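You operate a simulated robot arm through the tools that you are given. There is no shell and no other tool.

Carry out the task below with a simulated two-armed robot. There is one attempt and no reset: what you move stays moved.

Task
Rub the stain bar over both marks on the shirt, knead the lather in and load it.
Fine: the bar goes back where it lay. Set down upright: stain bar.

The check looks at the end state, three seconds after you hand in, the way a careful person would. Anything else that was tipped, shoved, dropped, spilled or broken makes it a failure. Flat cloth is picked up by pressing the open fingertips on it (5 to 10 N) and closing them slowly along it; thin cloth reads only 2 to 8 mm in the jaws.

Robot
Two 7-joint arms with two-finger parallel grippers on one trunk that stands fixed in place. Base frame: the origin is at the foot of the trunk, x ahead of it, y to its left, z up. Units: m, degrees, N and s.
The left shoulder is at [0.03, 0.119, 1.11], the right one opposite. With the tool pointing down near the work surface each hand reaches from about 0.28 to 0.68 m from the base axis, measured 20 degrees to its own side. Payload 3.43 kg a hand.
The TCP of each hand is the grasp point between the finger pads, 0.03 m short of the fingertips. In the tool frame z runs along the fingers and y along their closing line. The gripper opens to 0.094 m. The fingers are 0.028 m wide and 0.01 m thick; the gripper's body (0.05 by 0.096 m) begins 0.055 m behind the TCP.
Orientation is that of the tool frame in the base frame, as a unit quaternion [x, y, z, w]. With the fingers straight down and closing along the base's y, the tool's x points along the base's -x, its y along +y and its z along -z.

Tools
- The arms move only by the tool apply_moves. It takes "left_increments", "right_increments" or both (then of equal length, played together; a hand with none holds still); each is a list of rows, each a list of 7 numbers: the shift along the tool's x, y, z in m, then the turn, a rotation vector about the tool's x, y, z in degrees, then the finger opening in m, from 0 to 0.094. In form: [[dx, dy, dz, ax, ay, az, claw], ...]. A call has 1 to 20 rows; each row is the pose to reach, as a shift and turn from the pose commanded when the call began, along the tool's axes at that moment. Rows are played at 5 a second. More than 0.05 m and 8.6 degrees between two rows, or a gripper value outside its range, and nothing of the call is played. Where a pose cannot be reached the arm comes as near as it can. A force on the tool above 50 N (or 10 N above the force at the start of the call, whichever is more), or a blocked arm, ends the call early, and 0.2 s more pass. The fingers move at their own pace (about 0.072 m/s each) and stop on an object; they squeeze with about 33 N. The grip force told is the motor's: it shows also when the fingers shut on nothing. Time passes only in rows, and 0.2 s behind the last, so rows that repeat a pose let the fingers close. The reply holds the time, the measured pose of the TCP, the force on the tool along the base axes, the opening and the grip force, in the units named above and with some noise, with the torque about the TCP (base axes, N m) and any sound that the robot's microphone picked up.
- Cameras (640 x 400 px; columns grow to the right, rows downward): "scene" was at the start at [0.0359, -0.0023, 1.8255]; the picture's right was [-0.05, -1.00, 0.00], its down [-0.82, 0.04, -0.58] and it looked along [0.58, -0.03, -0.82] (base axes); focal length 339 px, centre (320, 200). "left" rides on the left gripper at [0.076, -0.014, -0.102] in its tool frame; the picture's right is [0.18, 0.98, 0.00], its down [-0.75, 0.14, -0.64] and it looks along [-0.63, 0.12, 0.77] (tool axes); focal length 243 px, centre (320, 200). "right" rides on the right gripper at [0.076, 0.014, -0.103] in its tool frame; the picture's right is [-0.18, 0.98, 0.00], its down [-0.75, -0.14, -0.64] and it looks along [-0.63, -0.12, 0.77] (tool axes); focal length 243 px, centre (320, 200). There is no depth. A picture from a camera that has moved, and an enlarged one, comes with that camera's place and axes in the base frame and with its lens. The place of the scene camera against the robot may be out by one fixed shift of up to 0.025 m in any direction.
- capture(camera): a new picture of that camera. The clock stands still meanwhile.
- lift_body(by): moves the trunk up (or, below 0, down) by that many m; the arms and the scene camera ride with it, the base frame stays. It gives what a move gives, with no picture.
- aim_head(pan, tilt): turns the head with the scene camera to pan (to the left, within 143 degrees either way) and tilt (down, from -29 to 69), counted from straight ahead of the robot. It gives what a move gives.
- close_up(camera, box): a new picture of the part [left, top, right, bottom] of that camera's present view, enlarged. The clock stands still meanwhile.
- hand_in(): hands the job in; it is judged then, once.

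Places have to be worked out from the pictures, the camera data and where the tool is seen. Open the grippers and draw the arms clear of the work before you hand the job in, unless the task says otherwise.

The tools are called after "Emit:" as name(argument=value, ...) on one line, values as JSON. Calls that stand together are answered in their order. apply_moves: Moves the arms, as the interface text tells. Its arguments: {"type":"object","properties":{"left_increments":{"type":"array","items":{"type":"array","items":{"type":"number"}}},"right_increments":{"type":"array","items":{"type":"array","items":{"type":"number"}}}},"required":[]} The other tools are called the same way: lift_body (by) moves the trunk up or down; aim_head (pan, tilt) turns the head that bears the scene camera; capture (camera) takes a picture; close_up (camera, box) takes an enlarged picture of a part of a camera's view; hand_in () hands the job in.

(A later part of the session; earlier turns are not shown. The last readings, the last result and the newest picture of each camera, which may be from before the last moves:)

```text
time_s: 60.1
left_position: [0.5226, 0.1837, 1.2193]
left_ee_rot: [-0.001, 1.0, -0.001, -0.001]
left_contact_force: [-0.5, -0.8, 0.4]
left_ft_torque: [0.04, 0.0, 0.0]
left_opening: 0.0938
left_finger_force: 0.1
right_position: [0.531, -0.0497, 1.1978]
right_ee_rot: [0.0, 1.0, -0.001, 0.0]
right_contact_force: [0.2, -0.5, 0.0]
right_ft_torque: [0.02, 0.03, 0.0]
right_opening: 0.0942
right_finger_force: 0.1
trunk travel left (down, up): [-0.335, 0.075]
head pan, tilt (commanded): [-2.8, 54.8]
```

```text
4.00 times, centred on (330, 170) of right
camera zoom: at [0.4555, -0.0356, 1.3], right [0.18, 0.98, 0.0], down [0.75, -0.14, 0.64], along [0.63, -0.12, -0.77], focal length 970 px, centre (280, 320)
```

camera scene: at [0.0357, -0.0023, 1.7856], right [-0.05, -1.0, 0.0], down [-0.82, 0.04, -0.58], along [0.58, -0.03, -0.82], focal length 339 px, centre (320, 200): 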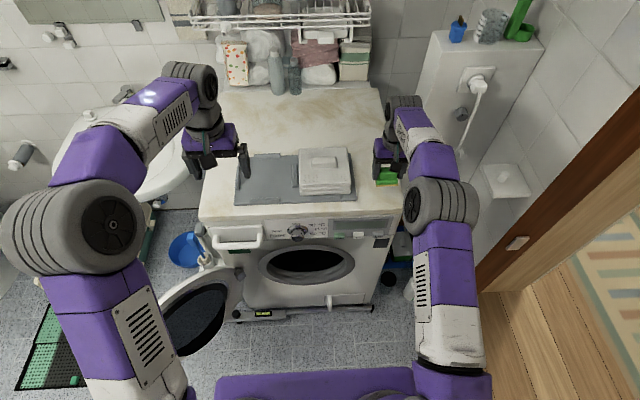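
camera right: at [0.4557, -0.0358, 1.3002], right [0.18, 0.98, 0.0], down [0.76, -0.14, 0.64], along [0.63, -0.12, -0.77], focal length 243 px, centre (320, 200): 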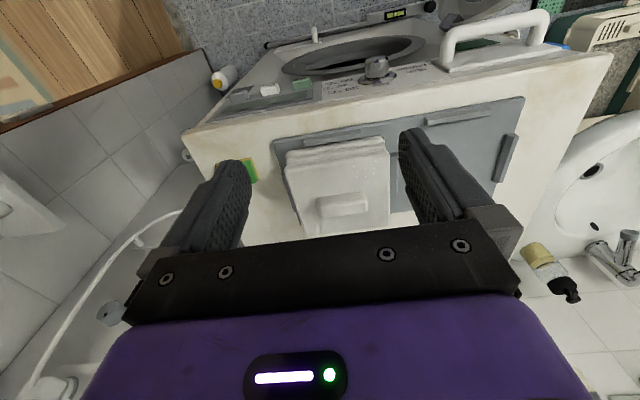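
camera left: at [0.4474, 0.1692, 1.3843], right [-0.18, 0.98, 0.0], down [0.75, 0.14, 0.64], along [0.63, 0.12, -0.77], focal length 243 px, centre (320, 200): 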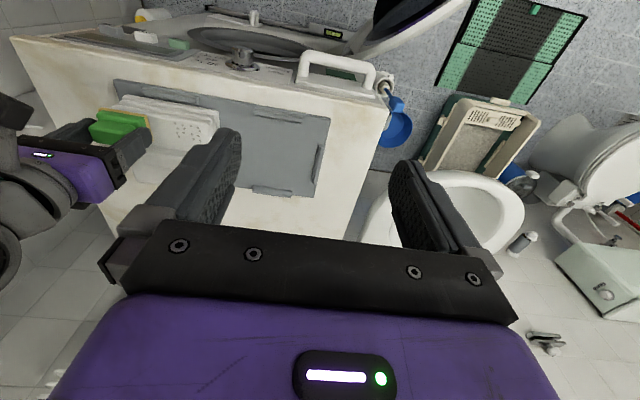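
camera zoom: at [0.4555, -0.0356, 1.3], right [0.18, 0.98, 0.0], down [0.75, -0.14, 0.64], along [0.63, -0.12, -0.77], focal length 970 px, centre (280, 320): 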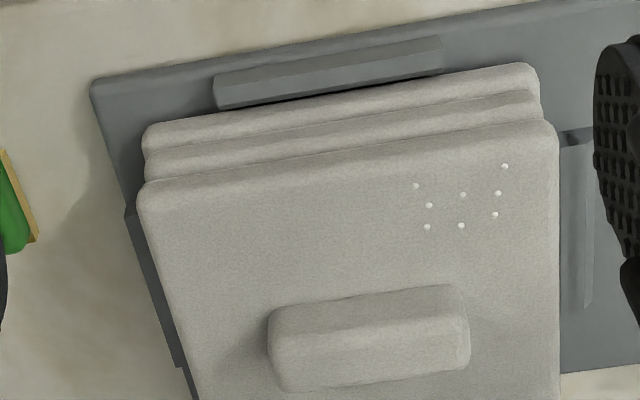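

Still nothing at the near mark; the lather to be kneaded shows on the far one. I raise the trunk, close the fingers, and approach above the far mark with the tilted hand for kneading.

Emit:
lift_body(by=0.06)

Emit:
apply_moves(right_increments=[[-0.017, 0.006, 0.027, 0, -3, 0, 0.05], [-0.034, 0.012, 0.054, 0, -6, 0, 0.02], [-0.051, 0.018, 0.081, 0, -9, 0, 0.0], [-0.068, 0.024, 0.108, 0, -12, 0, 0.0], [-0.085, 0.03, 0.135, 0, -15, 0, 0.0], [-0.102, 0.036, 0.162, 0, -18, 0, 0.0], [-0.118, 0.042, 0.185, 0, -18, 0, 0.0], [-0.118, 0.042, 0.185, 0, -18, 0, 0.0]])

Emit:
capture(camera="right")

Emit:
close_up(camera="left", box=[60, 60, 260, 190])

```text
time_s: 61.1
left_position: [0.5234, 0.1839, 1.2791]
left_ee_rot: [0.0, 1.0, 0.0, 0.0]
left_contact_force: [-0.8, 0.9, -0.4]
left_ft_torque: [0.0, -0.01, 0.0]
left_opening: 0.0942
left_finger_force: 0.1
right_position: [0.5306, -0.0504, 1.2571]
right_ee_rot: [0.0, 1.0, 0.0, -0.001]
right_contact_force: [0.1, 0.2, 1.0]
right_ft_torque: [0.0, -0.01, 0.01]
right_opening: 0.0941
right_finger_force: 0.1
trunk travel left (down, up): [-0.395, 0.015]
head pan, tilt (commanded): [-2.8, 54.8]
```

```text
time_s: 62.9
left_position: [0.5221, 0.1831, 1.2805]
left_ee_rot: [0.0, 1.0, 0.0, 0.0]
left_contact_force: [0.2, 0.0, -0.1]
left_ft_torque: [-0.02, -0.01, -0.01]
left_opening: 0.0941
left_finger_force: 0.0
right_position: [0.6502, -0.0074, 1.074]
right_ee_rot: [0.001, 0.988, 0.0, 0.157]
right_contact_force: [0.6, 0.0, 0.2]
right_ft_torque: [-0.02, -0.01, -0.02]
right_opening: 0.0
right_finger_force: 33.2
trunk travel left (down, up): [-0.395, 0.015]
head pan, tilt (commanded): [-2.8, 54.8]
```

```text
taken
camera right: at [0.545, 0.0078, 1.147], right [0.18, 0.98, 0.06], down [0.52, -0.14, 0.84], along [0.84, -0.12, -0.54], focal length 243 px, centre (320, 200)
```

right: 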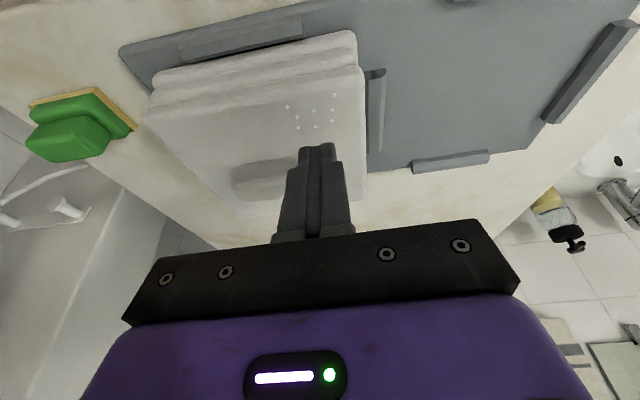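

```text
3.08 times, centred on (160, 125) of left
camera zoom: at [0.4464, 0.1689, 1.3847], right [-0.18, 0.98, 0.0], down [0.75, 0.14, 0.64], along [0.63, 0.12, -0.77], focal length 746 px, centre (812, 431)
```

zoom: 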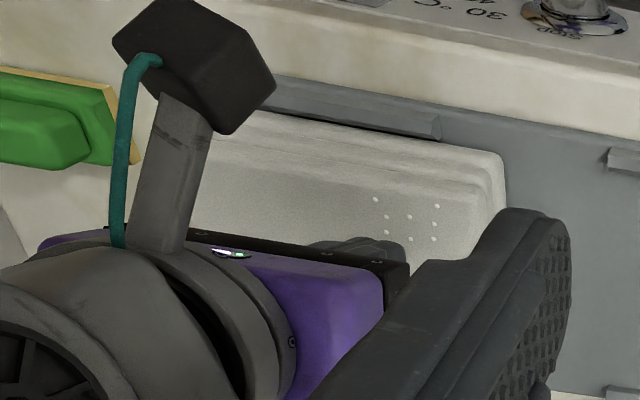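

Fingertips hover just beyond the lather dots (centre ≈[0.652, -0.009]). I shift 4 mm back and lower toward the shirt gently.

Emit:
apply_moves(right_increments=[[0.0069, 0, 0.0083, 0, 0, 0, 0.0], [0.0094, 0, 0.0159, 0, 0, 0, 0.0], [0.0118, 0, 0.0235, 0, 0, 0, 0.0], [0.0118, 0, 0.0235, 0, 0, 0, 0.0]])

```text
time_s: 63.9
left_position: [0.5225, 0.1846, 1.2809]
left_ee_rot: [0.0, 1.0, 0.0, 0.0]
left_contact_force: [0.8, -0.5, -0.1]
left_ft_torque: [0.01, 0.0, 0.01]
left_opening: 0.094
left_finger_force: 0.0
right_position: [0.6442, -0.0078, 1.0464]
right_ee_rot: [0.001, 0.988, 0.0, 0.156]
right_contact_force: [-0.2, 0.8, -1.6]
right_ft_torque: [0.0, -0.04, 0.0]
right_opening: 0.0
right_finger_force: 33.0
trunk travel left (down, up): [-0.395, 0.015]
head pan, tilt (commanded): [-2.8, 54.8]
```

Emit:
apply_moves(right_increments=[[0.0006, 0, 0.0019, 0, 0, 0, 0.0], [0.0012, 0, 0.0038, 0, 0, 0, 0.0], [0.0012, 0, 0.0038, 0, 0, 0, 0.0]])

```text
time_s: 64.7
left_position: [0.5216, 0.1829, 1.2798]
left_ee_rot: [0.0, 1.0, 0.0, 0.001]
left_contact_force: [-0.1, -0.6, -0.3]
left_ft_torque: [0.04, 0.01, -0.03]
left_opening: 0.094
left_finger_force: 0.0
right_position: [0.6445, -0.007, 1.0449]
right_ee_rot: [0.0, 0.987, 0.0, 0.158]
right_contact_force: [-2.0, -0.3, 11.3]
right_ft_torque: [-0.03, 0.14, -0.02]
right_opening: 0.0
right_finger_force: 32.5
trunk travel left (down, up): [-0.395, 0.015]
head pan, tilt (commanded): [-2.8, 54.8]
```

Contact at 11 N on the lather. I knead with circular strokes plus a few press-and-release pulses.

Emit:
apply_moves(right_increments=[[0, 0.01, 0, 0, 0, 0, 0], [0.0057, 0.008, -0.0019, 0, 0, 0, 0], [0.0095, 0, -0.0031, 0, 0, 0, 0], [0.0057, -0.01, -0.0019, 0, 0, 0, 0], [0, -0.014, 0, 0, 0, 0, 0], [-0.0076, -0.01, 0.0025, 0, 0, 0, 0], [-0.0095, 0, 0.0031, 0, 0, 0, 0], [-0.0057, 0.01, 0.0019, 0, 0, 0, 0], [0, 0, 0, 0, 0, 0, 0], [-0.0009, 0, -0.0029, 0, 0, 0, 0], [0.0003, 0, 0.001, 0, 0, 0, 0], [-0.0009, 0, -0.0029, 0, 0, 0, 0], [0.0003, 0, 0.001, 0, 0, 0, 0], [-0.0009, 0.01, -0.0029, 0, 0, 0, 0], [0.0003, 0.01, 0.001, 0, 0, 0, 0], [-0.0009, -0.012, -0.0029, 0, 0, 0, 0], [0.0003, -0.012, 0.001, 0, 0, 0, 0], [0, 0, 0, 0, 0, 0, 0]])

Emit:
capture(camera="right")

Emit:
close_up(camera="left", box=[60, 60, 260, 190])

```text
time_s: 68.5
left_position: [0.5193, 0.1812, 1.2808]
left_ee_rot: [0.001, 1.0, 0.001, 0.001]
left_contact_force: [-0.1, 0.2, 0.3]
left_ft_torque: [-0.01, 0.03, -0.01]
left_opening: 0.0939
left_finger_force: 0.1
right_position: [0.6432, -0.0137, 1.0444]
right_ee_rot: [0.0, 0.988, -0.003, 0.156]
right_contact_force: [-6.0, -8.1, 24.0]
right_ft_torque: [-0.32, 0.33, 0.27]
right_opening: 0.0
right_finger_force: 32.9
trunk travel left (down, up): [-0.395, 0.015]
head pan, tilt (commanded): [-2.8, 54.8]
```

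```text
taken
camera right: at [0.5395, 0.0021, 1.1181], right [0.18, 0.98, 0.05], down [0.52, -0.14, 0.84], along [0.84, -0.12, -0.53], focal length 243 px, centre (320, 200)
```

right: 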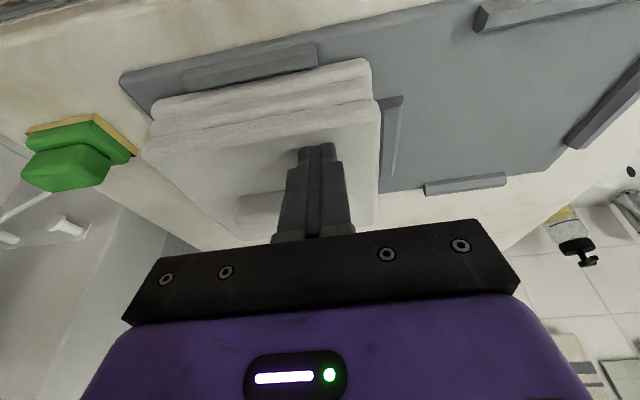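

```text
3.08 times, centred on (160, 125) of left
camera zoom: at [0.4439, 0.1673, 1.3859], right [-0.18, 0.98, 0.0], down [0.75, 0.14, 0.64], along [0.63, 0.12, -0.76], focal length 746 px, centre (812, 431)
```

zoom: 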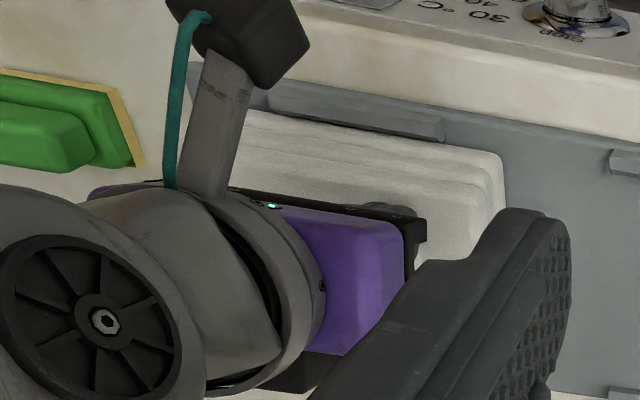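

The white lather on the far mark is gone. I lift and do the same kneading on the near mark.

Emit:
apply_moves(right_increments=[[-0.0031, 0, -0.0095, 0, 0, 0, 0], [-0.0093, 0, -0.0285, 0, 0, 0, 0], [-0.0093, -0.04, -0.0285, 0, 0, 0, 0], [-0.0093, -0.08, -0.0285, 0, 0, 0, 0], [-0.0093, -0.08, -0.0285, 0, 0, 0, 0]])

Emit:
capture(camera="right")

Emit:
close_up(camera="left", box=[60, 60, 260, 190])

Emit:
close_up(camera="scene", box=[270, 130, 370, 220])

```text
time_s: 69.7
left_position: [0.5227, 0.1833, 1.2796]
left_ee_rot: [0.0, 1.0, 0.0, -0.001]
left_contact_force: [-0.8, -0.1, 0.2]
left_ft_torque: [0.0, 0.0, 0.01]
left_opening: 0.0939
left_finger_force: 0.1
right_position: [0.6443, -0.0883, 1.0725]
right_ee_rot: [0.0, 0.988, 0.0, 0.155]
right_contact_force: [0.6, -0.3, 0.8]
right_ft_torque: [0.02, -0.03, -0.03]
right_opening: 0.0
right_finger_force: 32.6
trunk travel left (down, up): [-0.395, 0.015]
head pan, tilt (commanded): [-2.8, 54.8]
```

```text
taken
camera right: at [0.5413, -0.074, 1.146], right [0.17, 0.98, 0.06], down [0.52, -0.14, 0.84], along [0.84, -0.12, -0.54], focal length 243 px, centre (320, 200)
```

right: 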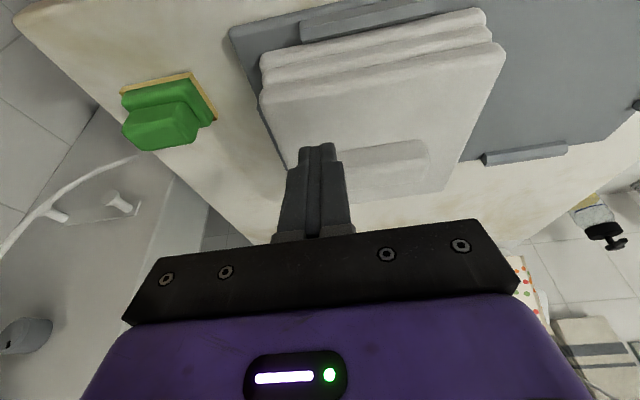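

```text
3.08 times, centred on (160, 125) of left
camera zoom: at [0.4474, 0.1697, 1.3842], right [-0.18, 0.98, 0.0], down [0.75, 0.14, 0.64], along [0.63, 0.12, -0.77], focal length 746 px, centre (812, 431)
```

zoom: 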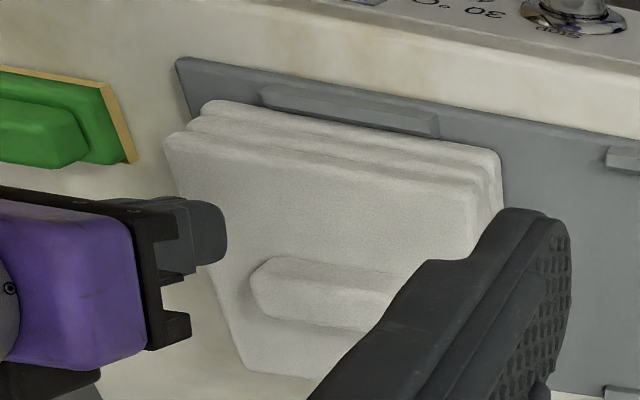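

```text
4.44 times, centred on (320, 175) of scene
camera zoom: at [0.0363, -0.0014, 1.8455], right [-0.05, -1.0, 0.0], down [-0.82, 0.04, -0.58], along [0.58, -0.03, -0.82], focal length 1508 px, centre (320, 311)
```

zoom: 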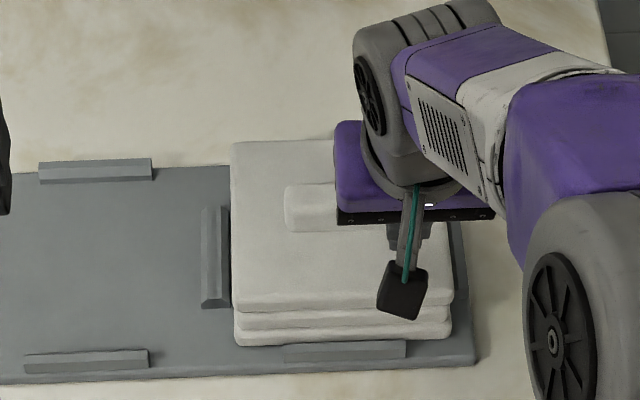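

Both marks look clear. I still knead the near mark, lowering onto it.

Emit:
apply_moves(right_increments=[[0.0031, 0, 0.0095, 0, 0, 0, 0], [0.0062, 0, 0.019, 0, 0, 0, 0], [0.008, 0, 0.0247, 0, 0, 0, 0], [0.009, 0, 0.0276, 0, 0, 0, 0], [0.009, 0, 0.0276, 0, 0, 0, 0]])

```text
time_s: 70.9
left_position: [0.5214, 0.1829, 1.2813]
left_ee_rot: [0.0, 1.0, 0.0, 0.0]
left_contact_force: [-0.3, -0.2, -0.1]
left_ft_torque: [-0.02, 0.0, -0.02]
left_opening: 0.0939
left_finger_force: 0.0
right_position: [0.644, -0.0895, 1.0438]
right_ee_rot: [-0.001, 0.988, 0.0, 0.157]
right_contact_force: [-0.6, -2.2, 7.2]
right_ft_torque: [-0.04, 0.06, 0.04]
right_opening: 0.0
right_finger_force: 33.1
trunk travel left (down, up): [-0.395, 0.015]
head pan, tilt (commanded): [-2.8, 54.8]
```

Contact at 7 N on the near mark; same kneading pattern here.

Emit:
apply_moves(right_increments=[[0, 0.01, 0, 0, 0, 0, 0], [0.0057, 0.008, -0.0019, 0, 0, 0, 0], [0.0095, 0, -0.0031, 0, 0, 0, 0], [0.0057, -0.008, -0.0019, 0, 0, 0, 0], [0, -0.01, 0, 0, 0, 0, 0], [-0.0076, -0.008, 0.0025, 0, 0, 0, 0], [-0.0095, 0, 0.0031, 0, 0, 0, 0], [-0.0057, 0.01, 0.0019, 0, 0, 0, 0], [0, 0, 0, 0, 0, 0, 0], [-0.0009, 0, -0.0029, 0, 0, 0, 0], [0.0003, 0, 0.001, 0, 0, 0, 0], [-0.0009, 0, -0.0029, 0, 0, 0, 0], [0.0003, 0, 0.001, 0, 0, 0, 0], [-0.0009, 0.01, -0.0029, 0, 0, 0, 0], [0.0003, 0.01, 0.001, 0, 0, 0, 0], [-0.0009, -0.01, -0.0029, 0, 0, 0, 0], [0.0003, -0.01, 0.001, 0, 0, 0, 0], [0, 0, 0, 0, 0, 0, 0]])

Emit:
apply_moves(right_increments=[[-0.0031, 0, -0.0095, 0, 0, 0, 0], [-0.0123, 0, -0.038, 0, 0, 0, 0], [0.005, 0.01, -0.07, 0, 3, 0, 0.02], [0.02, 0.02, -0.1, 0, 6, 0, 0.05], [0.04, 0.03, -0.13, 0, 10, 0, 0.094], [0.06, 0.038, -0.15, 0, 14, 0, 0.094], [0.08, 0.038, -0.17, 0, 18, 0, 0.094], [0.08, 0.038, -0.17, 0, 18, 0, 0.094]])

Emit:
capture(camera="right")

Emit:
close_up(camera="scene", box=[270, 120, 430, 220])

Emit:
close_up(camera="left", box=[60, 60, 260, 190])

```text
time_s: 74.7
left_position: [0.5208, 0.1821, 1.2812]
left_ee_rot: [0.0, 1.0, 0.001, 0.001]
left_contact_force: [0.1, -0.1, 0.3]
left_ft_torque: [-0.03, 0.02, 0.01]
left_opening: 0.0944
left_finger_force: 0.0
right_position: [0.6451, -0.0937, 1.0443]
right_ee_rot: [0.002, 0.988, -0.002, 0.157]
right_contact_force: [-3.6, -12.7, 18.8]
right_ft_torque: [-1.0, 0.09, -0.28]
right_opening: 0.0
right_finger_force: 32.5
trunk travel left (down, up): [-0.395, 0.015]
head pan, tilt (commanded): [-2.8, 54.8]
```

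```text
time_s: 76.5
left_position: [0.5228, 0.1841, 1.2797]
left_ee_rot: [0.0, 1.0, 0.0, 0.0]
left_contact_force: [0.1, 0.9, 0.1]
left_ft_torque: [-0.02, 0.03, -0.01]
left_opening: 0.0941
left_finger_force: 0.1
right_position: [0.5185, -0.0484, 1.18]
right_ee_rot: [0.0, 1.0, 0.0, -0.002]
right_contact_force: [0.7, 0.2, 0.3]
right_ft_torque: [-0.03, 0.0, -0.02]
right_opening: 0.0939
right_finger_force: 0.1
trunk travel left (down, up): [-0.395, 0.015]
head pan, tilt (commanded): [-2.8, 54.8]
```

```text
taken
camera right: at [0.4422, -0.0346, 1.283], right [0.18, 0.98, 0.0], down [0.76, -0.14, 0.64], along [0.63, -0.12, -0.77], focal length 243 px, centre (320, 200)
```

right: 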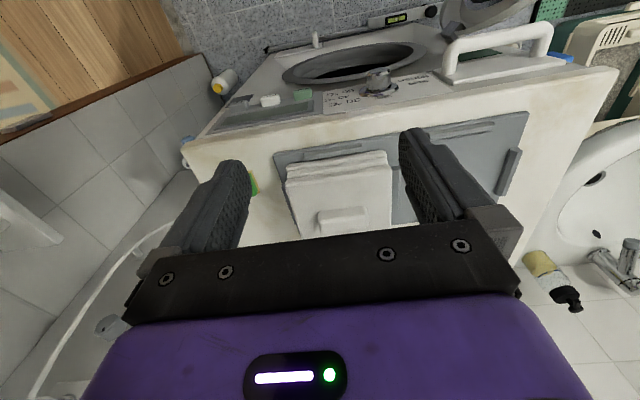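

```text
4.00 times, centred on (350, 170) of scene
camera zoom: at [0.0366, -0.0018, 1.8455], right [-0.05, -1.0, 0.0], down [-0.82, 0.04, -0.58], along [0.57, -0.03, -0.82], focal length 1358 px, centre (200, 320)
```

zoom: 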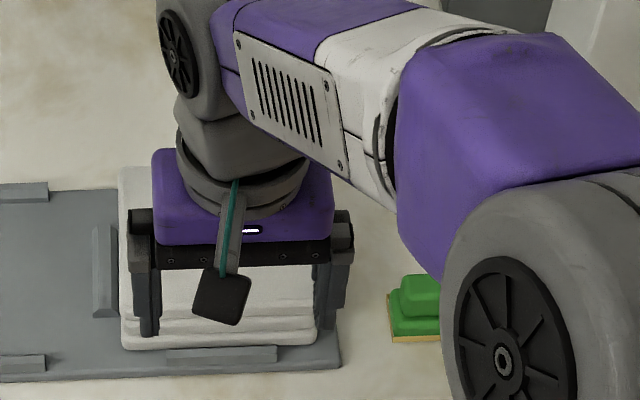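

```text
3.08 times, centred on (160, 125) of left
camera zoom: at [0.4477, 0.1693, 1.3841], right [-0.18, 0.98, 0.0], down [0.75, 0.14, 0.64], along [0.63, 0.12, -0.77], focal length 746 px, centre (812, 431)
```

zoom: 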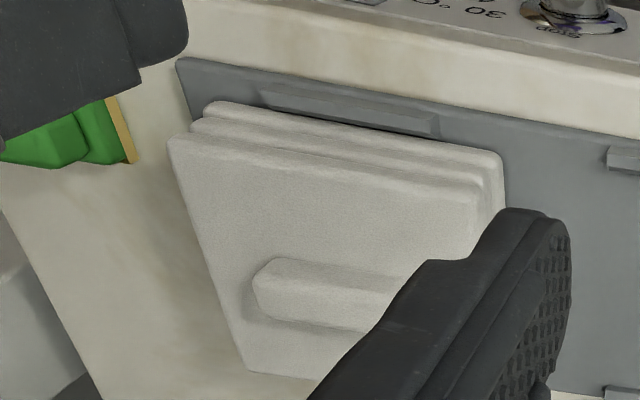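

Both mark areas look clean. I zoom in, after a short wait, to see whether any lather shows again.

Emit:
apply_moves(right_increments=[[0, 0, 0, 0, 0, 0, 0.094], [0, 0, 0, 0, 0, 0, 0.094], [0, 0, 0, 0, 0, 0, 0.094], [0, 0, 0, 0, 0, 0, 0.094], [0, 0, 0, 0, 0, 0, 0.094], [0, 0, 0, 0, 0, 0, 0.094], [0, 0, 0, 0, 0, 0, 0.094], [0, 0, 0, 0, 0, 0, 0.094], [0, 0, 0, 0, 0, 0, 0.094], [0, 0, 0, 0, 0, 0, 0.094], [0, 0, 0, 0, 0, 0, 0.094], [0, 0, 0, 0, 0, 0, 0.094], [0, 0, 0, 0, 0, 0, 0.094], [0, 0, 0, 0, 0, 0, 0.094], [0, 0, 0, 0, 0, 0, 0.094]])

Emit:
close_up(camera="right", box=[260, 130, 410, 230])

Emit:
close_up(camera="right", box=[240, 0, 640, 150])

```text
time_s: 79.7
left_position: [0.5233, 0.1838, 1.2806]
left_ee_rot: [0.001, 1.0, 0.0, 0.0]
left_contact_force: [0.0, 0.3, 0.1]
left_ft_torque: [0.02, -0.01, -0.04]
left_opening: 0.0938
left_finger_force: 0.1
right_position: [0.517, -0.0499, 1.1812]
right_ee_rot: [0.0, 1.0, 0.0, -0.001]
right_contact_force: [0.6, -0.4, 0.2]
right_ft_torque: [0.0, 0.03, 0.0]
right_opening: 0.0941
right_finger_force: 0.0
trunk travel left (down, up): [-0.395, 0.015]
head pan, tilt (commanded): [-2.8, 54.8]
```

```text
4.00 times, centred on (335, 180) of right
camera zoom: at [0.442, -0.035, 1.283], right [0.18, 0.98, 0.0], down [0.75, -0.14, 0.64], along [0.63, -0.12, -0.77], focal length 970 px, centre (260, 280)
```

zoom: 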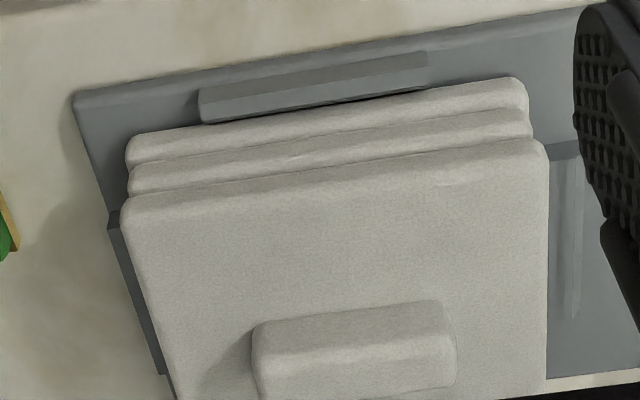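

```text
1.60 times, centred on (440, 75) of right
camera zoom: at [0.442, -0.035, 1.283], right [0.18, 0.98, 0.0], down [0.75, -0.14, 0.64], along [0.63, -0.12, -0.77], focal length 388 px, centre (128, 400)
```

zoom: 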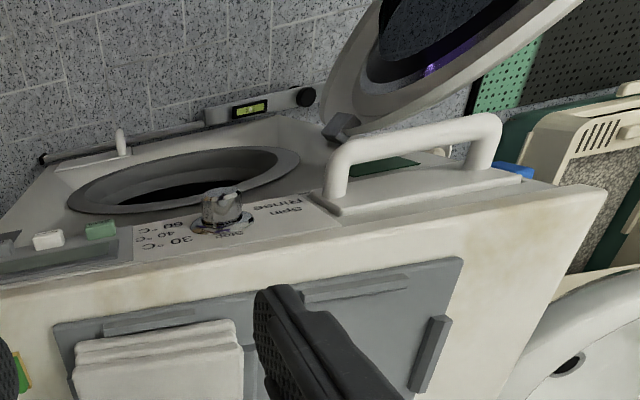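

The shirt shows no stain or lather any more. Before handling it I move the idle left arm up and back, so it stays clear when the trunk goes down later.

Emit:
apply_moves(left_increments=[[0.02, 0.01, -0.02, 0, 0, 0, 0.094], [0.04, 0.02, -0.045, 0, 0, 0, 0.094], [0.06, 0.03, -0.07, 0, 0, 0, 0.094], [0.08, 0.04, -0.095, 0, 0, 0, 0.094], [0.1, 0.05, -0.12, 0, 0, 0, 0.094], [0.12, 0.06, -0.14, 0, 0, 0, 0.094], [0.12, 0.06, -0.14, 0, 0, 0, 0.094]])

Emit:
capture(camera="scene")

Emit:
capture(camera="left")

```text
time_s: 81.3
left_position: [0.403, 0.2434, 1.4196]
left_ee_rot: [0.0, 1.0, 0.001, -0.001]
left_contact_force: [-0.2, 0.1, -0.8]
left_ft_torque: [0.0, 0.03, -0.01]
left_opening: 0.094
left_finger_force: 0.1
right_position: [0.5176, -0.0497, 1.1801]
right_ee_rot: [-0.001, 1.0, 0.0, -0.002]
right_contact_force: [0.4, -0.3, 0.5]
right_ft_torque: [0.0, 0.01, 0.04]
right_opening: 0.094
right_finger_force: 0.1
trunk travel left (down, up): [-0.395, 0.015]
head pan, tilt (commanded): [-2.8, 54.8]
```

```text
taken
camera scene: at [0.037, -0.0025, 1.8455], right [-0.05, -1.0, 0.0], down [-0.82, 0.04, -0.58], along [0.57, -0.03, -0.82], focal length 339 px, centre (320, 200)
```

scene: 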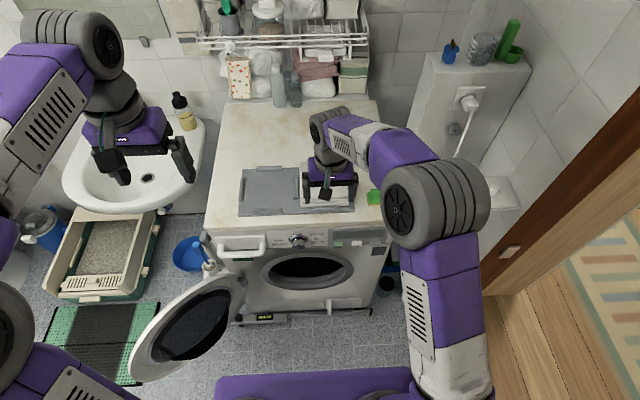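

```text
taken
camera left: at [0.3278, 0.2279, 1.5241], right [-0.18, 0.98, 0.0], down [0.75, 0.14, 0.64], along [0.63, 0.12, -0.77], focal length 243 px, centre (320, 200)
```

left: 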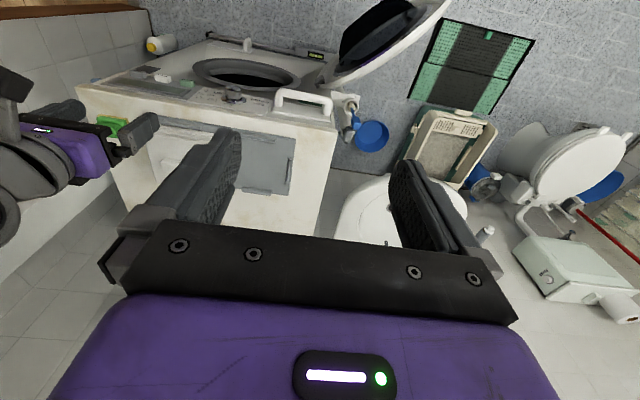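

The door swings well to the left, clear of the right arm's path. Now I bring the right hand to a pre-grasp pose for the shirt's ridge (≈[0.69, -0.047], top ≈1.037) with a 30° forward tilt.

Emit:
apply_moves(right_increments=[[-0.027, 0.0006, 0.016, 0, -6, 0, 0.094], [-0.054, 0.0012, 0.032, 0, -12, 0, 0.094], [-0.081, 0.0018, 0.048, 0, -18, 0, 0.094], [-0.108, 0.0024, 0.064, 0, -24, 0, 0.094], [-0.135, 0.003, 0.081, 0, -30, 0, 0.094], [-0.135, 0.003, 0.081, 0, -30, 0, 0.094]])

Emit:
capture(camera="right")

Emit:
close_up(camera="scene", box=[270, 110, 410, 220])

```text
time_s: 82.7
left_position: [0.4023, 0.2428, 1.4193]
left_ee_rot: [-0.001, 1.0, 0.0, 0.001]
left_contact_force: [0.1, -0.2, 0.3]
left_ft_torque: [-0.02, 0.0, -0.02]
left_opening: 0.094
left_finger_force: 0.1
right_position: [0.651, -0.047, 1.0984]
right_ee_rot: [0.0, 0.966, 0.0, 0.259]
right_contact_force: [-0.3, -0.8, 0.9]
right_ft_torque: [0.0, 0.0, 0.01]
right_opening: 0.094
right_finger_force: 0.0
trunk travel left (down, up): [-0.395, 0.015]
head pan, tilt (commanded): [-2.8, 54.8]
```

```text
taken
camera right: at [0.5338, -0.032, 1.1497], right [0.16, 0.98, 0.09], down [0.33, -0.14, 0.93], along [0.93, -0.12, -0.35], focal length 243 px, centre (320, 200)
```

right: 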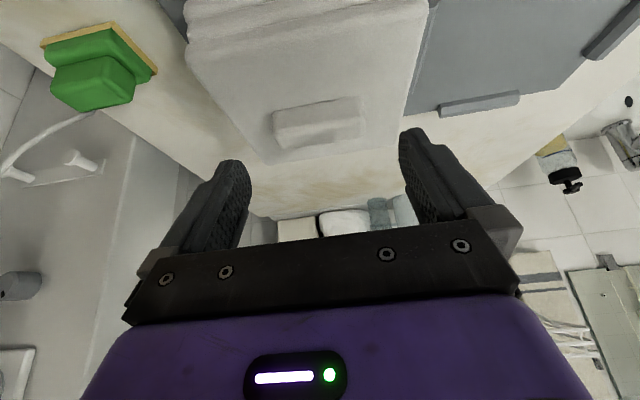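

```text
3.64 times, centred on (340, 165) of scene
camera zoom: at [0.0353, -0.0025, 1.8456], right [-0.05, -1.0, 0.0], down [-0.82, 0.04, -0.58], along [0.58, -0.03, -0.82], focal length 1234 px, centre (247, 327)
```

zoom: 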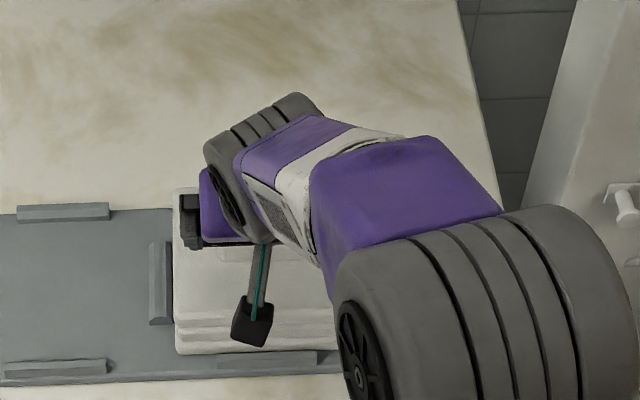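

The ridge is centred between the open fingers. I enlarge it for precise placement.

Emit:
close_up(camera="right", box=[240, 70, 400, 190])

```text
3.33 times, centred on (320, 130) of right
camera zoom: at [0.5338, -0.032, 1.1497], right [0.16, 0.98, 0.09], down [0.33, -0.14, 0.93], along [0.93, -0.12, -0.35], focal length 809 px, centre (320, 433)
```

zoom: 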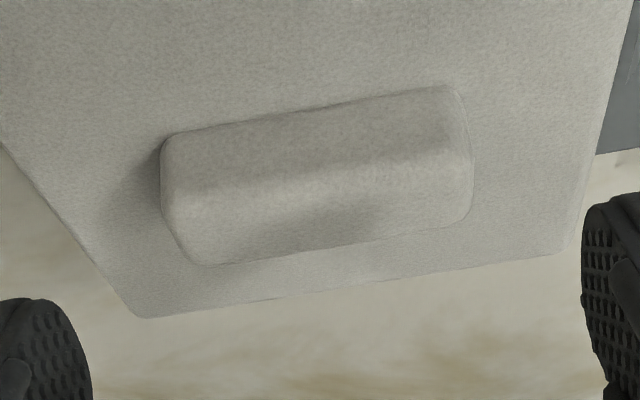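

Ridge spans x≈0.686–0.715, y≈-0.084 to -0.012, z≈1.012–1.032. I advance along the tilted approach to TCP ≈[0.691, -0.0475, 1.050].

Emit:
apply_moves(right_increments=[[-0.002, 0, 0.016, 0, 0, 0, 0.094], [-0.0045, -0.0005, 0.032, 0, 0, 0, 0.094], [-0.007, -0.0005, 0.048, 0, 0, 0, 0.094], [-0.0105, -0.0005, 0.0605, 0, 0, 0, 0.094], [-0.0105, -0.0005, 0.0605, 0, 0, 0, 0.094]])

Emit:
capture(camera="right")

```text
time_s: 83.9
left_position: [0.4026, 0.2431, 1.4193]
left_ee_rot: [-0.001, 1.0, 0.0, 0.0]
left_contact_force: [-1.3, 0.4, -0.4]
left_ft_torque: [-0.02, 0.04, -0.01]
left_opening: 0.0942
left_finger_force: 0.1
right_position: [0.6889, -0.0459, 1.0532]
right_ee_rot: [0.0, 0.966, 0.0, 0.259]
right_contact_force: [0.3, -0.2, -0.3]
right_ft_torque: [0.01, 0.02, -0.01]
right_opening: 0.0941
right_finger_force: 0.1
trunk travel left (down, up): [-0.395, 0.015]
head pan, tilt (commanded): [-2.8, 54.8]
```

```text
taken
camera right: at [0.5728, -0.0318, 1.1028], right [0.16, 0.98, 0.09], down [0.33, -0.14, 0.93], along [0.93, -0.12, -0.35], focal length 243 px, centre (320, 200)
```

right: 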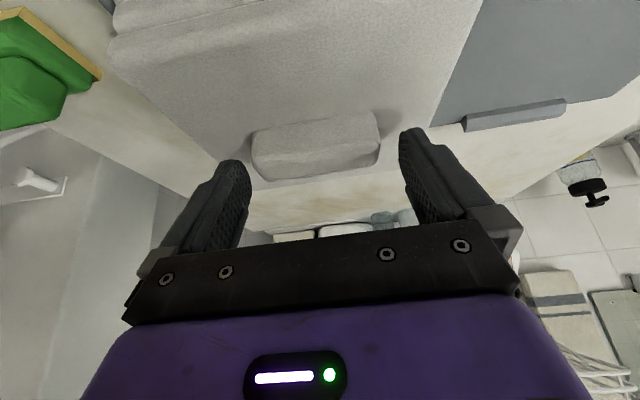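

Good reach. I shift y by -2 mm and go down the last ~4.5 mm checking for contact.

Emit:
apply_moves(right_increments=[[0, -0.001, 0.002, 0, 0, 0, 0.094], [0.0005, -0.002, 0.0049, 0, 0, 0, 0.094], [0.0005, -0.002, 0.0049, 0, 0, 0, 0.094]])

```text
time_s: 84.7
left_position: [0.4026, 0.2419, 1.4187]
left_ee_rot: [0.0, 1.0, 0.0, 0.0]
left_contact_force: [0.6, -0.2, 0.3]
left_ft_torque: [0.01, -0.02, -0.01]
left_opening: 0.094
left_finger_force: 0.0
right_position: [0.6917, -0.0488, 1.0482]
right_ee_rot: [0.0, 0.966, 0.0, 0.258]
right_contact_force: [-0.3, -0.4, 0.0]
right_ft_torque: [0.01, 0.0, -0.02]
right_opening: 0.094
right_finger_force: 0.0
trunk travel left (down, up): [-0.395, 0.015]
head pan, tilt (commanded): [-2.8, 54.8]
```

No contact yet; one and a half millimetres more, then I close slowly on the ridge.

Emit:
apply_moves(right_increments=[[0.0008, 0, 0.0013, 0, 0, 0, 0.094], [0.0008, 0, 0.0013, 0, 0, 0, 0.086], [0.0008, 0, 0.0013, 0, 0, 0, 0.08], [0.0008, 0, 0.0013, 0, 0, 0, 0.075], [0.0008, 0, 0.0013, 0, 0, 0, 0.07], [0.0008, 0, 0.0013, 0, 0, 0, 0.065], [0.0008, 0, 0.0013, 0, 0, 0, 0.06], [0.0008, 0, 0.0013, 0, 0, 0, 0.055], [0.0008, 0, 0.0013, 0, 0, 0, 0.05], [0.0008, 0, 0.0013, 0, 0, 0, 0.05]])

Emit:
capture(camera="right")

```text
time_s: 86.9
left_position: [0.4033, 0.2418, 1.4192]
left_ee_rot: [0.0, 1.0, 0.0, 0.0]
left_contact_force: [0.2, -0.2, -0.6]
left_ft_torque: [-0.01, 0.04, 0.0]
left_opening: 0.0941
left_finger_force: 0.1
right_position: [0.6909, -0.0479, 1.0471]
right_ee_rot: [0.0, 0.966, 0.001, 0.259]
right_contact_force: [0.6, 1.1, 0.8]
right_ft_torque: [0.09, -0.04, 0.0]
right_opening: 0.0743
right_finger_force: 33.0
trunk travel left (down, up): [-0.395, 0.015]
head pan, tilt (commanded): [-2.8, 54.8]
```

```text
taken
camera right: at [0.5752, -0.034, 1.0974], right [0.16, 0.98, 0.09], down [0.33, -0.14, 0.93], along [0.93, -0.12, -0.35], focal length 243 px, centre (320, 200)
```

right: 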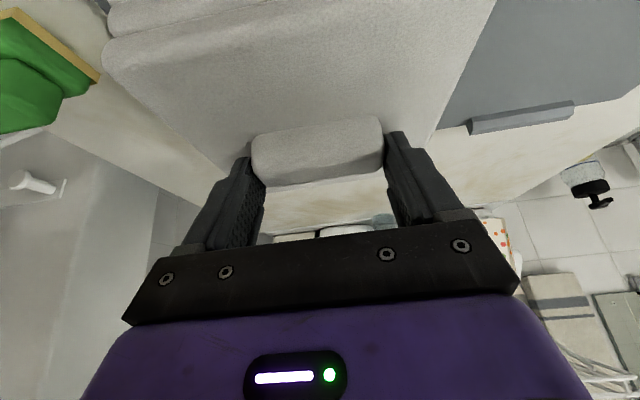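

Fingers stopped at 0.0743 m on the ridge with 33 N. I lift straight up 4 cm and check the load.

Emit:
apply_moves(right_increments=[[-0.005, 0, -0.0087, 0, 0, 0, 0.05], [-0.01, 0, -0.0173, 0, 0, 0, 0.05], [-0.015, 0, -0.026, 0, 0, 0, 0.05], [-0.02, 0, -0.0346, 0, 0, 0, 0.05], [-0.02, 0, -0.0346, 0, 0, 0, 0.05]])

Emit:
capture(camera="right")

Emit:
close_up(camera="scene", box=[250, 90, 410, 220])

Emit:
capture(camera="left")

```text
time_s: 88.1
left_position: [0.4026, 0.2416, 1.4194]
left_ee_rot: [0.0, 1.0, 0.0, 0.0]
left_contact_force: [-0.7, 0.5, 0.3]
left_ft_torque: [0.01, 0.01, 0.02]
left_opening: 0.0939
left_finger_force: 0.0
right_position: [0.6909, -0.0479, 1.0861]
right_ee_rot: [0.0, 0.966, 0.0, 0.258]
right_contact_force: [-0.1, 0.1, -1.9]
right_ft_torque: [0.01, 0.02, -0.01]
right_opening: 0.0744
right_finger_force: 33.4
trunk travel left (down, up): [-0.395, 0.015]
head pan, tilt (commanded): [-2.8, 54.8]
```

```text
taken
camera right: at [0.5752, -0.0338, 1.1366], right [0.16, 0.98, 0.09], down [0.33, -0.14, 0.93], along [0.93, -0.12, -0.35], focal length 243 px, centre (320, 200)
```

right: 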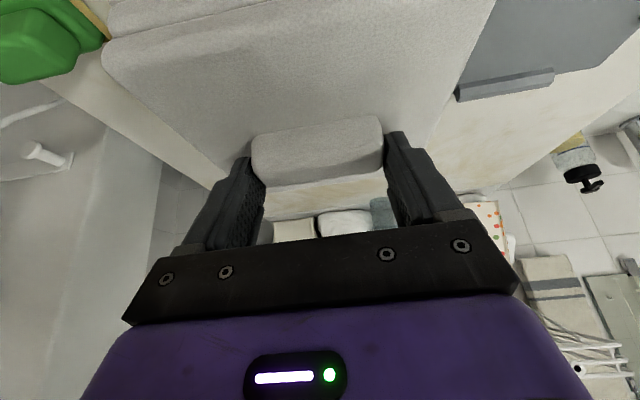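

```text
3.08 times, centred on (330, 155) of scene
camera zoom: at [0.0364, -0.0024, 1.8455], right [-0.05, -1.0, 0.0], down [-0.82, 0.04, -0.58], along [0.57, -0.03, -0.82], focal length 1044 px, centre (289, 338)
```

zoom: 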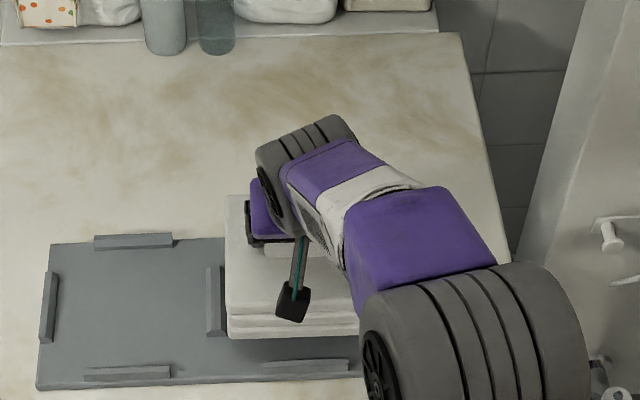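

```text
taken
camera left: at [0.3276, 0.2279, 1.524], right [-0.18, 0.98, 0.0], down [0.75, 0.14, 0.64], along [0.63, 0.12, -0.77], focal length 243 px, centre (320, 200)
```

left: 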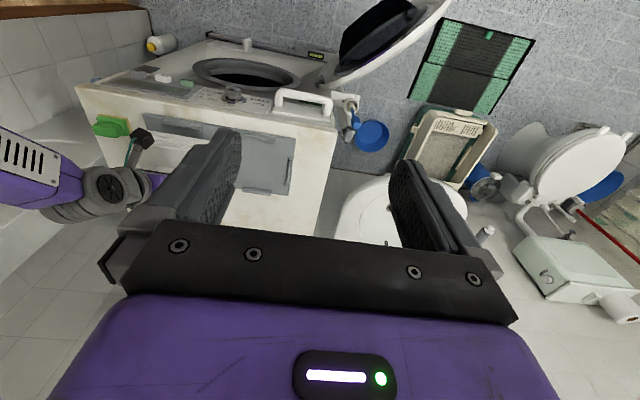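

The shirt comes up as one piece, weighing only ~0.2 kg. I raise it another 6 cm and draw it back toward the robot to x≈0.45.

Emit:
apply_moves(right_increments=[[-0.015, 0, -0.026, 0, 0, 0, 0.05], [-0.03, 0, -0.052, 0, 0, 0, 0.05], [0.0046, 0, -0.072, 0, 0, 0, 0.05], [0.0393, 0, -0.092, 0, 0, 0, 0.05], [0.0739, 0, -0.112, 0, 0, 0, 0.05], [0.1086, 0, -0.132, 0, 0, 0, 0.05], [0.1432, 0, -0.152, 0, 0, 0, 0.05], [0.1778, 0, -0.172, 0, 0, 0, 0.05], [0.1778, 0, -0.172, 0, 0, 0, 0.05]])

Emit:
capture(camera="scene")

Emit:
capture(camera="right")

```text
time_s: 90.1
left_position: [0.4039, 0.2428, 1.4197]
left_ee_rot: [-0.001, 1.0, 0.0, -0.001]
left_contact_force: [0.8, -0.4, 0.7]
left_ft_torque: [-0.02, 0.05, 0.02]
left_opening: 0.0941
left_finger_force: 0.2
right_position: [0.4535, -0.0507, 1.1464]
right_ee_rot: [0.001, 0.966, 0.0, 0.257]
right_contact_force: [0.4, 0.4, -2.7]
right_ft_torque: [0.0, 0.02, 0.0]
right_opening: 0.0744
right_finger_force: 32.6
trunk travel left (down, up): [-0.395, 0.015]
head pan, tilt (commanded): [-2.8, 54.8]
```

```text
taken
camera scene: at [0.0374, -0.0024, 1.8455], right [-0.05, -1.0, 0.0], down [-0.82, 0.04, -0.58], along [0.57, -0.03, -0.82], focal length 339 px, centre (320, 200)
```

scene: 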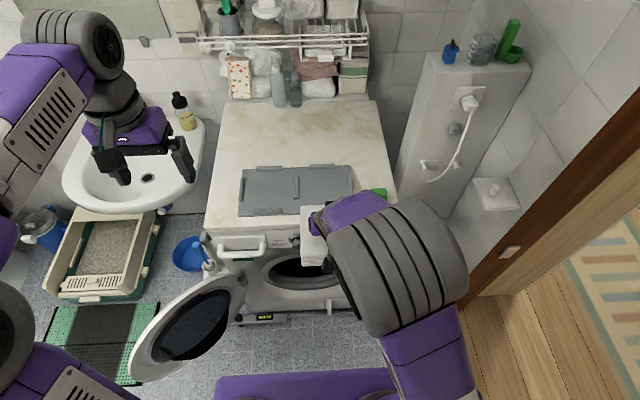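

```text
taken
camera right: at [0.3369, -0.0361, 1.1967], right [0.16, 0.98, 0.09], down [0.33, -0.14, 0.93], along [0.93, -0.12, -0.35], focal length 243 px, centre (320, 200)
```

right: 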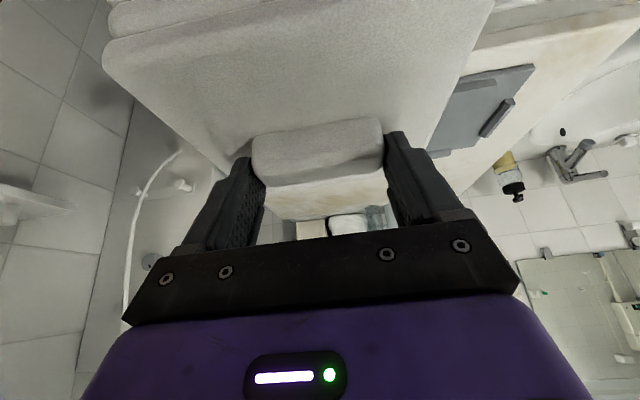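

The tray and bar are undisturbed. Now I tilt the hand to horizontal (60° more) while drawing back a little, still above the machine top level.

Emit:
apply_moves(right_increments=[[0.0048, 0, -0.0028, 0, -6, 0, 0.05], [0.0095, 0, -0.0055, 0, -12, 0, 0.05], [0.0143, 0, -0.0083, 0, -18, 0, 0.05], [0.019, 0, -0.011, 0, -24, 0, 0.05], [0.0238, 0, -0.0138, 0, -30, 0, 0.05], [0.0286, 0, -0.0165, 0, -36, 0, 0.05], [0.0333, 0, -0.0193, 0, -42, 0, 0.05], [0.0381, 0, -0.022, 0, -48, 0, 0.05], [0.0428, 0, -0.0248, 0, -54, 0, 0.05], [0.0476, 0, -0.0275, 0, -60, 0, 0.05], [0.0476, 0, -0.0275, 0, -60, 0, 0.05]])

Emit:
capture(camera="scene")

Emit:
capture(camera="right")

Emit:
capture(camera="left")

```text
time_s: 92.5
left_position: [0.4038, 0.243, 1.4188]
left_ee_rot: [-0.001, 1.0, 0.0, 0.0]
left_contact_force: [0.6, 0.1, -0.2]
left_ft_torque: [-0.01, 0.01, 0.03]
left_opening: 0.0941
left_finger_force: 0.1
right_position: [0.3999, -0.0472, 1.1441]
right_ee_rot: [0.0, 0.707, 0.0, 0.707]
right_contact_force: [-0.2, -0.5, -1.8]
right_ft_torque: [-0.01, 0.09, 0.0]
right_opening: 0.0745
right_finger_force: 32.6
right hand out of reach, approached as far as the arm can: row 6, 7, 8, 9, 10, 11
trunk travel left (down, up): [-0.395, 0.015]
head pan, tilt (commanded): [-2.8, 54.8]
```

```text
taken
camera scene: at [0.0361, -0.0024, 1.8456], right [-0.05, -1.0, 0.0], down [-0.82, 0.04, -0.58], along [0.58, -0.03, -0.82], focal length 339 px, centre (320, 200)
```

scene: 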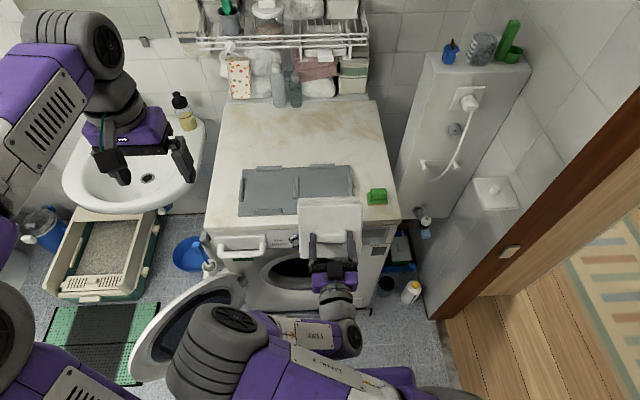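

```text
taken
camera right: at [0.298, -0.0332, 1.0675], right [0.0, 0.98, 0.18], down [-0.64, -0.14, 0.75], along [0.77, -0.12, 0.63], focal length 243 px, centre (320, 200)
```

right: 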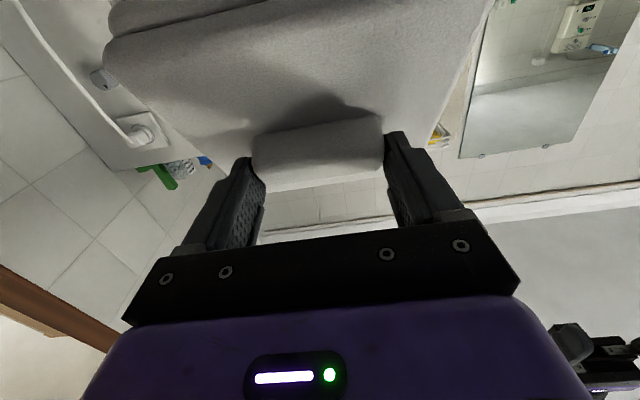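

```text
taken
camera left: at [0.3274, 0.2279, 1.5241], right [-0.18, 0.98, 0.0], down [0.75, 0.14, 0.64], along [0.63, 0.12, -0.77], focal length 243 px, centre (320, 200)
```

left: 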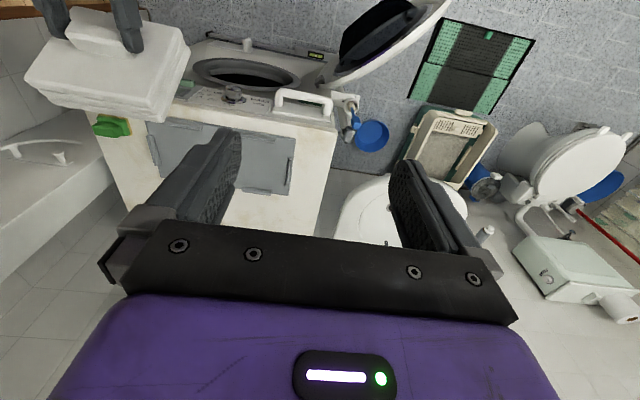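

The hand is now horizontal at [0.40, -0.047, 1.144] with the shirt held upright ahead of it; the elbow folded inward. I shift slightly back and to the right to stay clear of the dial, then lower the trunk in stages.

Emit:
apply_moves(right_increments=[[0, -0.015, -0.008, 0, 0, 0, 0.05], [0, -0.03, -0.016, 0, 0, 0, 0.05], [0, -0.045, -0.025, 0, 0, 0, 0.05], [0, -0.045, -0.025, 0, 0, 0, 0.05]])

Emit:
lift_body(by=-0.15)

Emit:
capture(camera="scene")

Emit:
capture(camera="left")

```text
time_s: 93.5
left_position: [0.4032, 0.2425, 1.4199]
left_ee_rot: [0.0, 1.0, 0.0, 0.001]
left_contact_force: [-0.2, -0.4, 0.2]
left_ft_torque: [-0.03, 0.03, -0.01]
left_opening: 0.0941
left_finger_force: 0.0
right_position: [0.3992, -0.0774, 1.1196]
right_ee_rot: [0.001, 0.707, 0.0, 0.707]
right_contact_force: [0.0, 0.0, -1.8]
right_ft_torque: [0.02, 0.12, -0.02]
right_opening: 0.0744
right_finger_force: 33.1
right hand out of reach, approached as far as the arm can: row 1, 2, 3, 4
trunk travel left (down, up): [-0.395, 0.015]
head pan, tilt (commanded): [-2.8, 54.8]
```

```text
time_s: 95.3
left_position: [0.4041, 0.2417, 1.2686]
left_ee_rot: [0.0, 1.0, 0.0, 0.0]
left_contact_force: [0.3, -0.2, 0.4]
left_ft_torque: [0.0, -0.01, -0.03]
left_opening: 0.0941
left_finger_force: 0.2
right_position: [0.3995, -0.0763, 0.9696]
right_ee_rot: [0.0, 0.708, 0.001, 0.706]
right_contact_force: [-0.3, 0.5, -0.9]
right_ft_torque: [0.0, 0.07, 0.03]
right_opening: 0.0744
right_finger_force: 33.4
trunk travel left (down, up): [-0.245, 0.165]
head pan, tilt (commanded): [-2.8, 54.8]
```

```text
taken
camera scene: at [0.0359, -0.0023, 1.6957], right [-0.05, -1.0, 0.0], down [-0.82, 0.04, -0.58], along [0.58, -0.03, -0.82], focal length 339 px, centre (320, 200)
```

scene: 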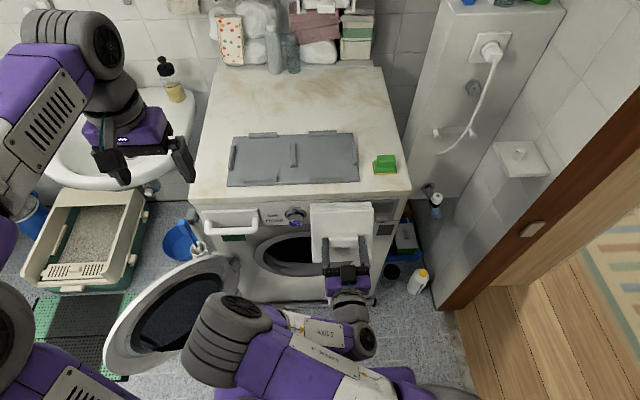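

```text
taken
camera left: at [0.3272, 0.2279, 1.3743], right [-0.18, 0.98, 0.0], down [0.75, 0.14, 0.64], along [0.63, 0.12, -0.77], focal length 243 px, centre (320, 200)
```

left: 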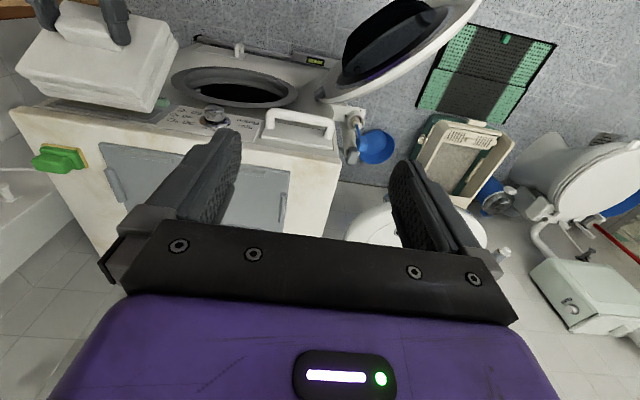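

The shirt hangs in front of the panel without contact. I look closer at the ring and opening before going lower.

Emit:
close_up(camera="scene", box=[180, 180, 440, 340])

Emit:
close_up(camera="left", box=[0, 0, 360, 200])

```text
2.46 times, centred on (310, 260) of scene
camera zoom: at [0.0359, -0.0023, 1.6957], right [-0.05, -1.0, 0.0], down [-0.82, 0.04, -0.58], along [0.58, -0.03, -0.82], focal length 836 px, centre (345, 52)
```

zoom: 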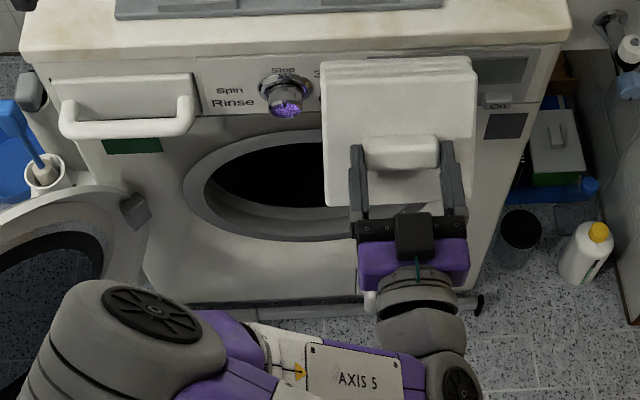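

```text
1.78 times, centred on (180, 100) of left
camera zoom: at [0.3272, 0.2279, 1.3743], right [-0.18, 0.98, 0.0], down [0.75, 0.14, 0.64], along [0.63, 0.12, -0.77], focal length 431 px, centre (569, 378)
```

zoom: 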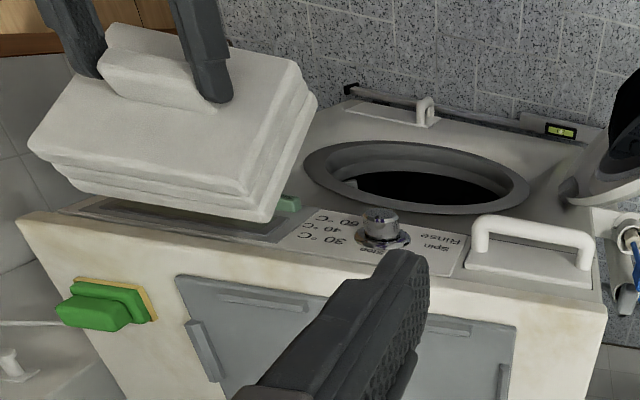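

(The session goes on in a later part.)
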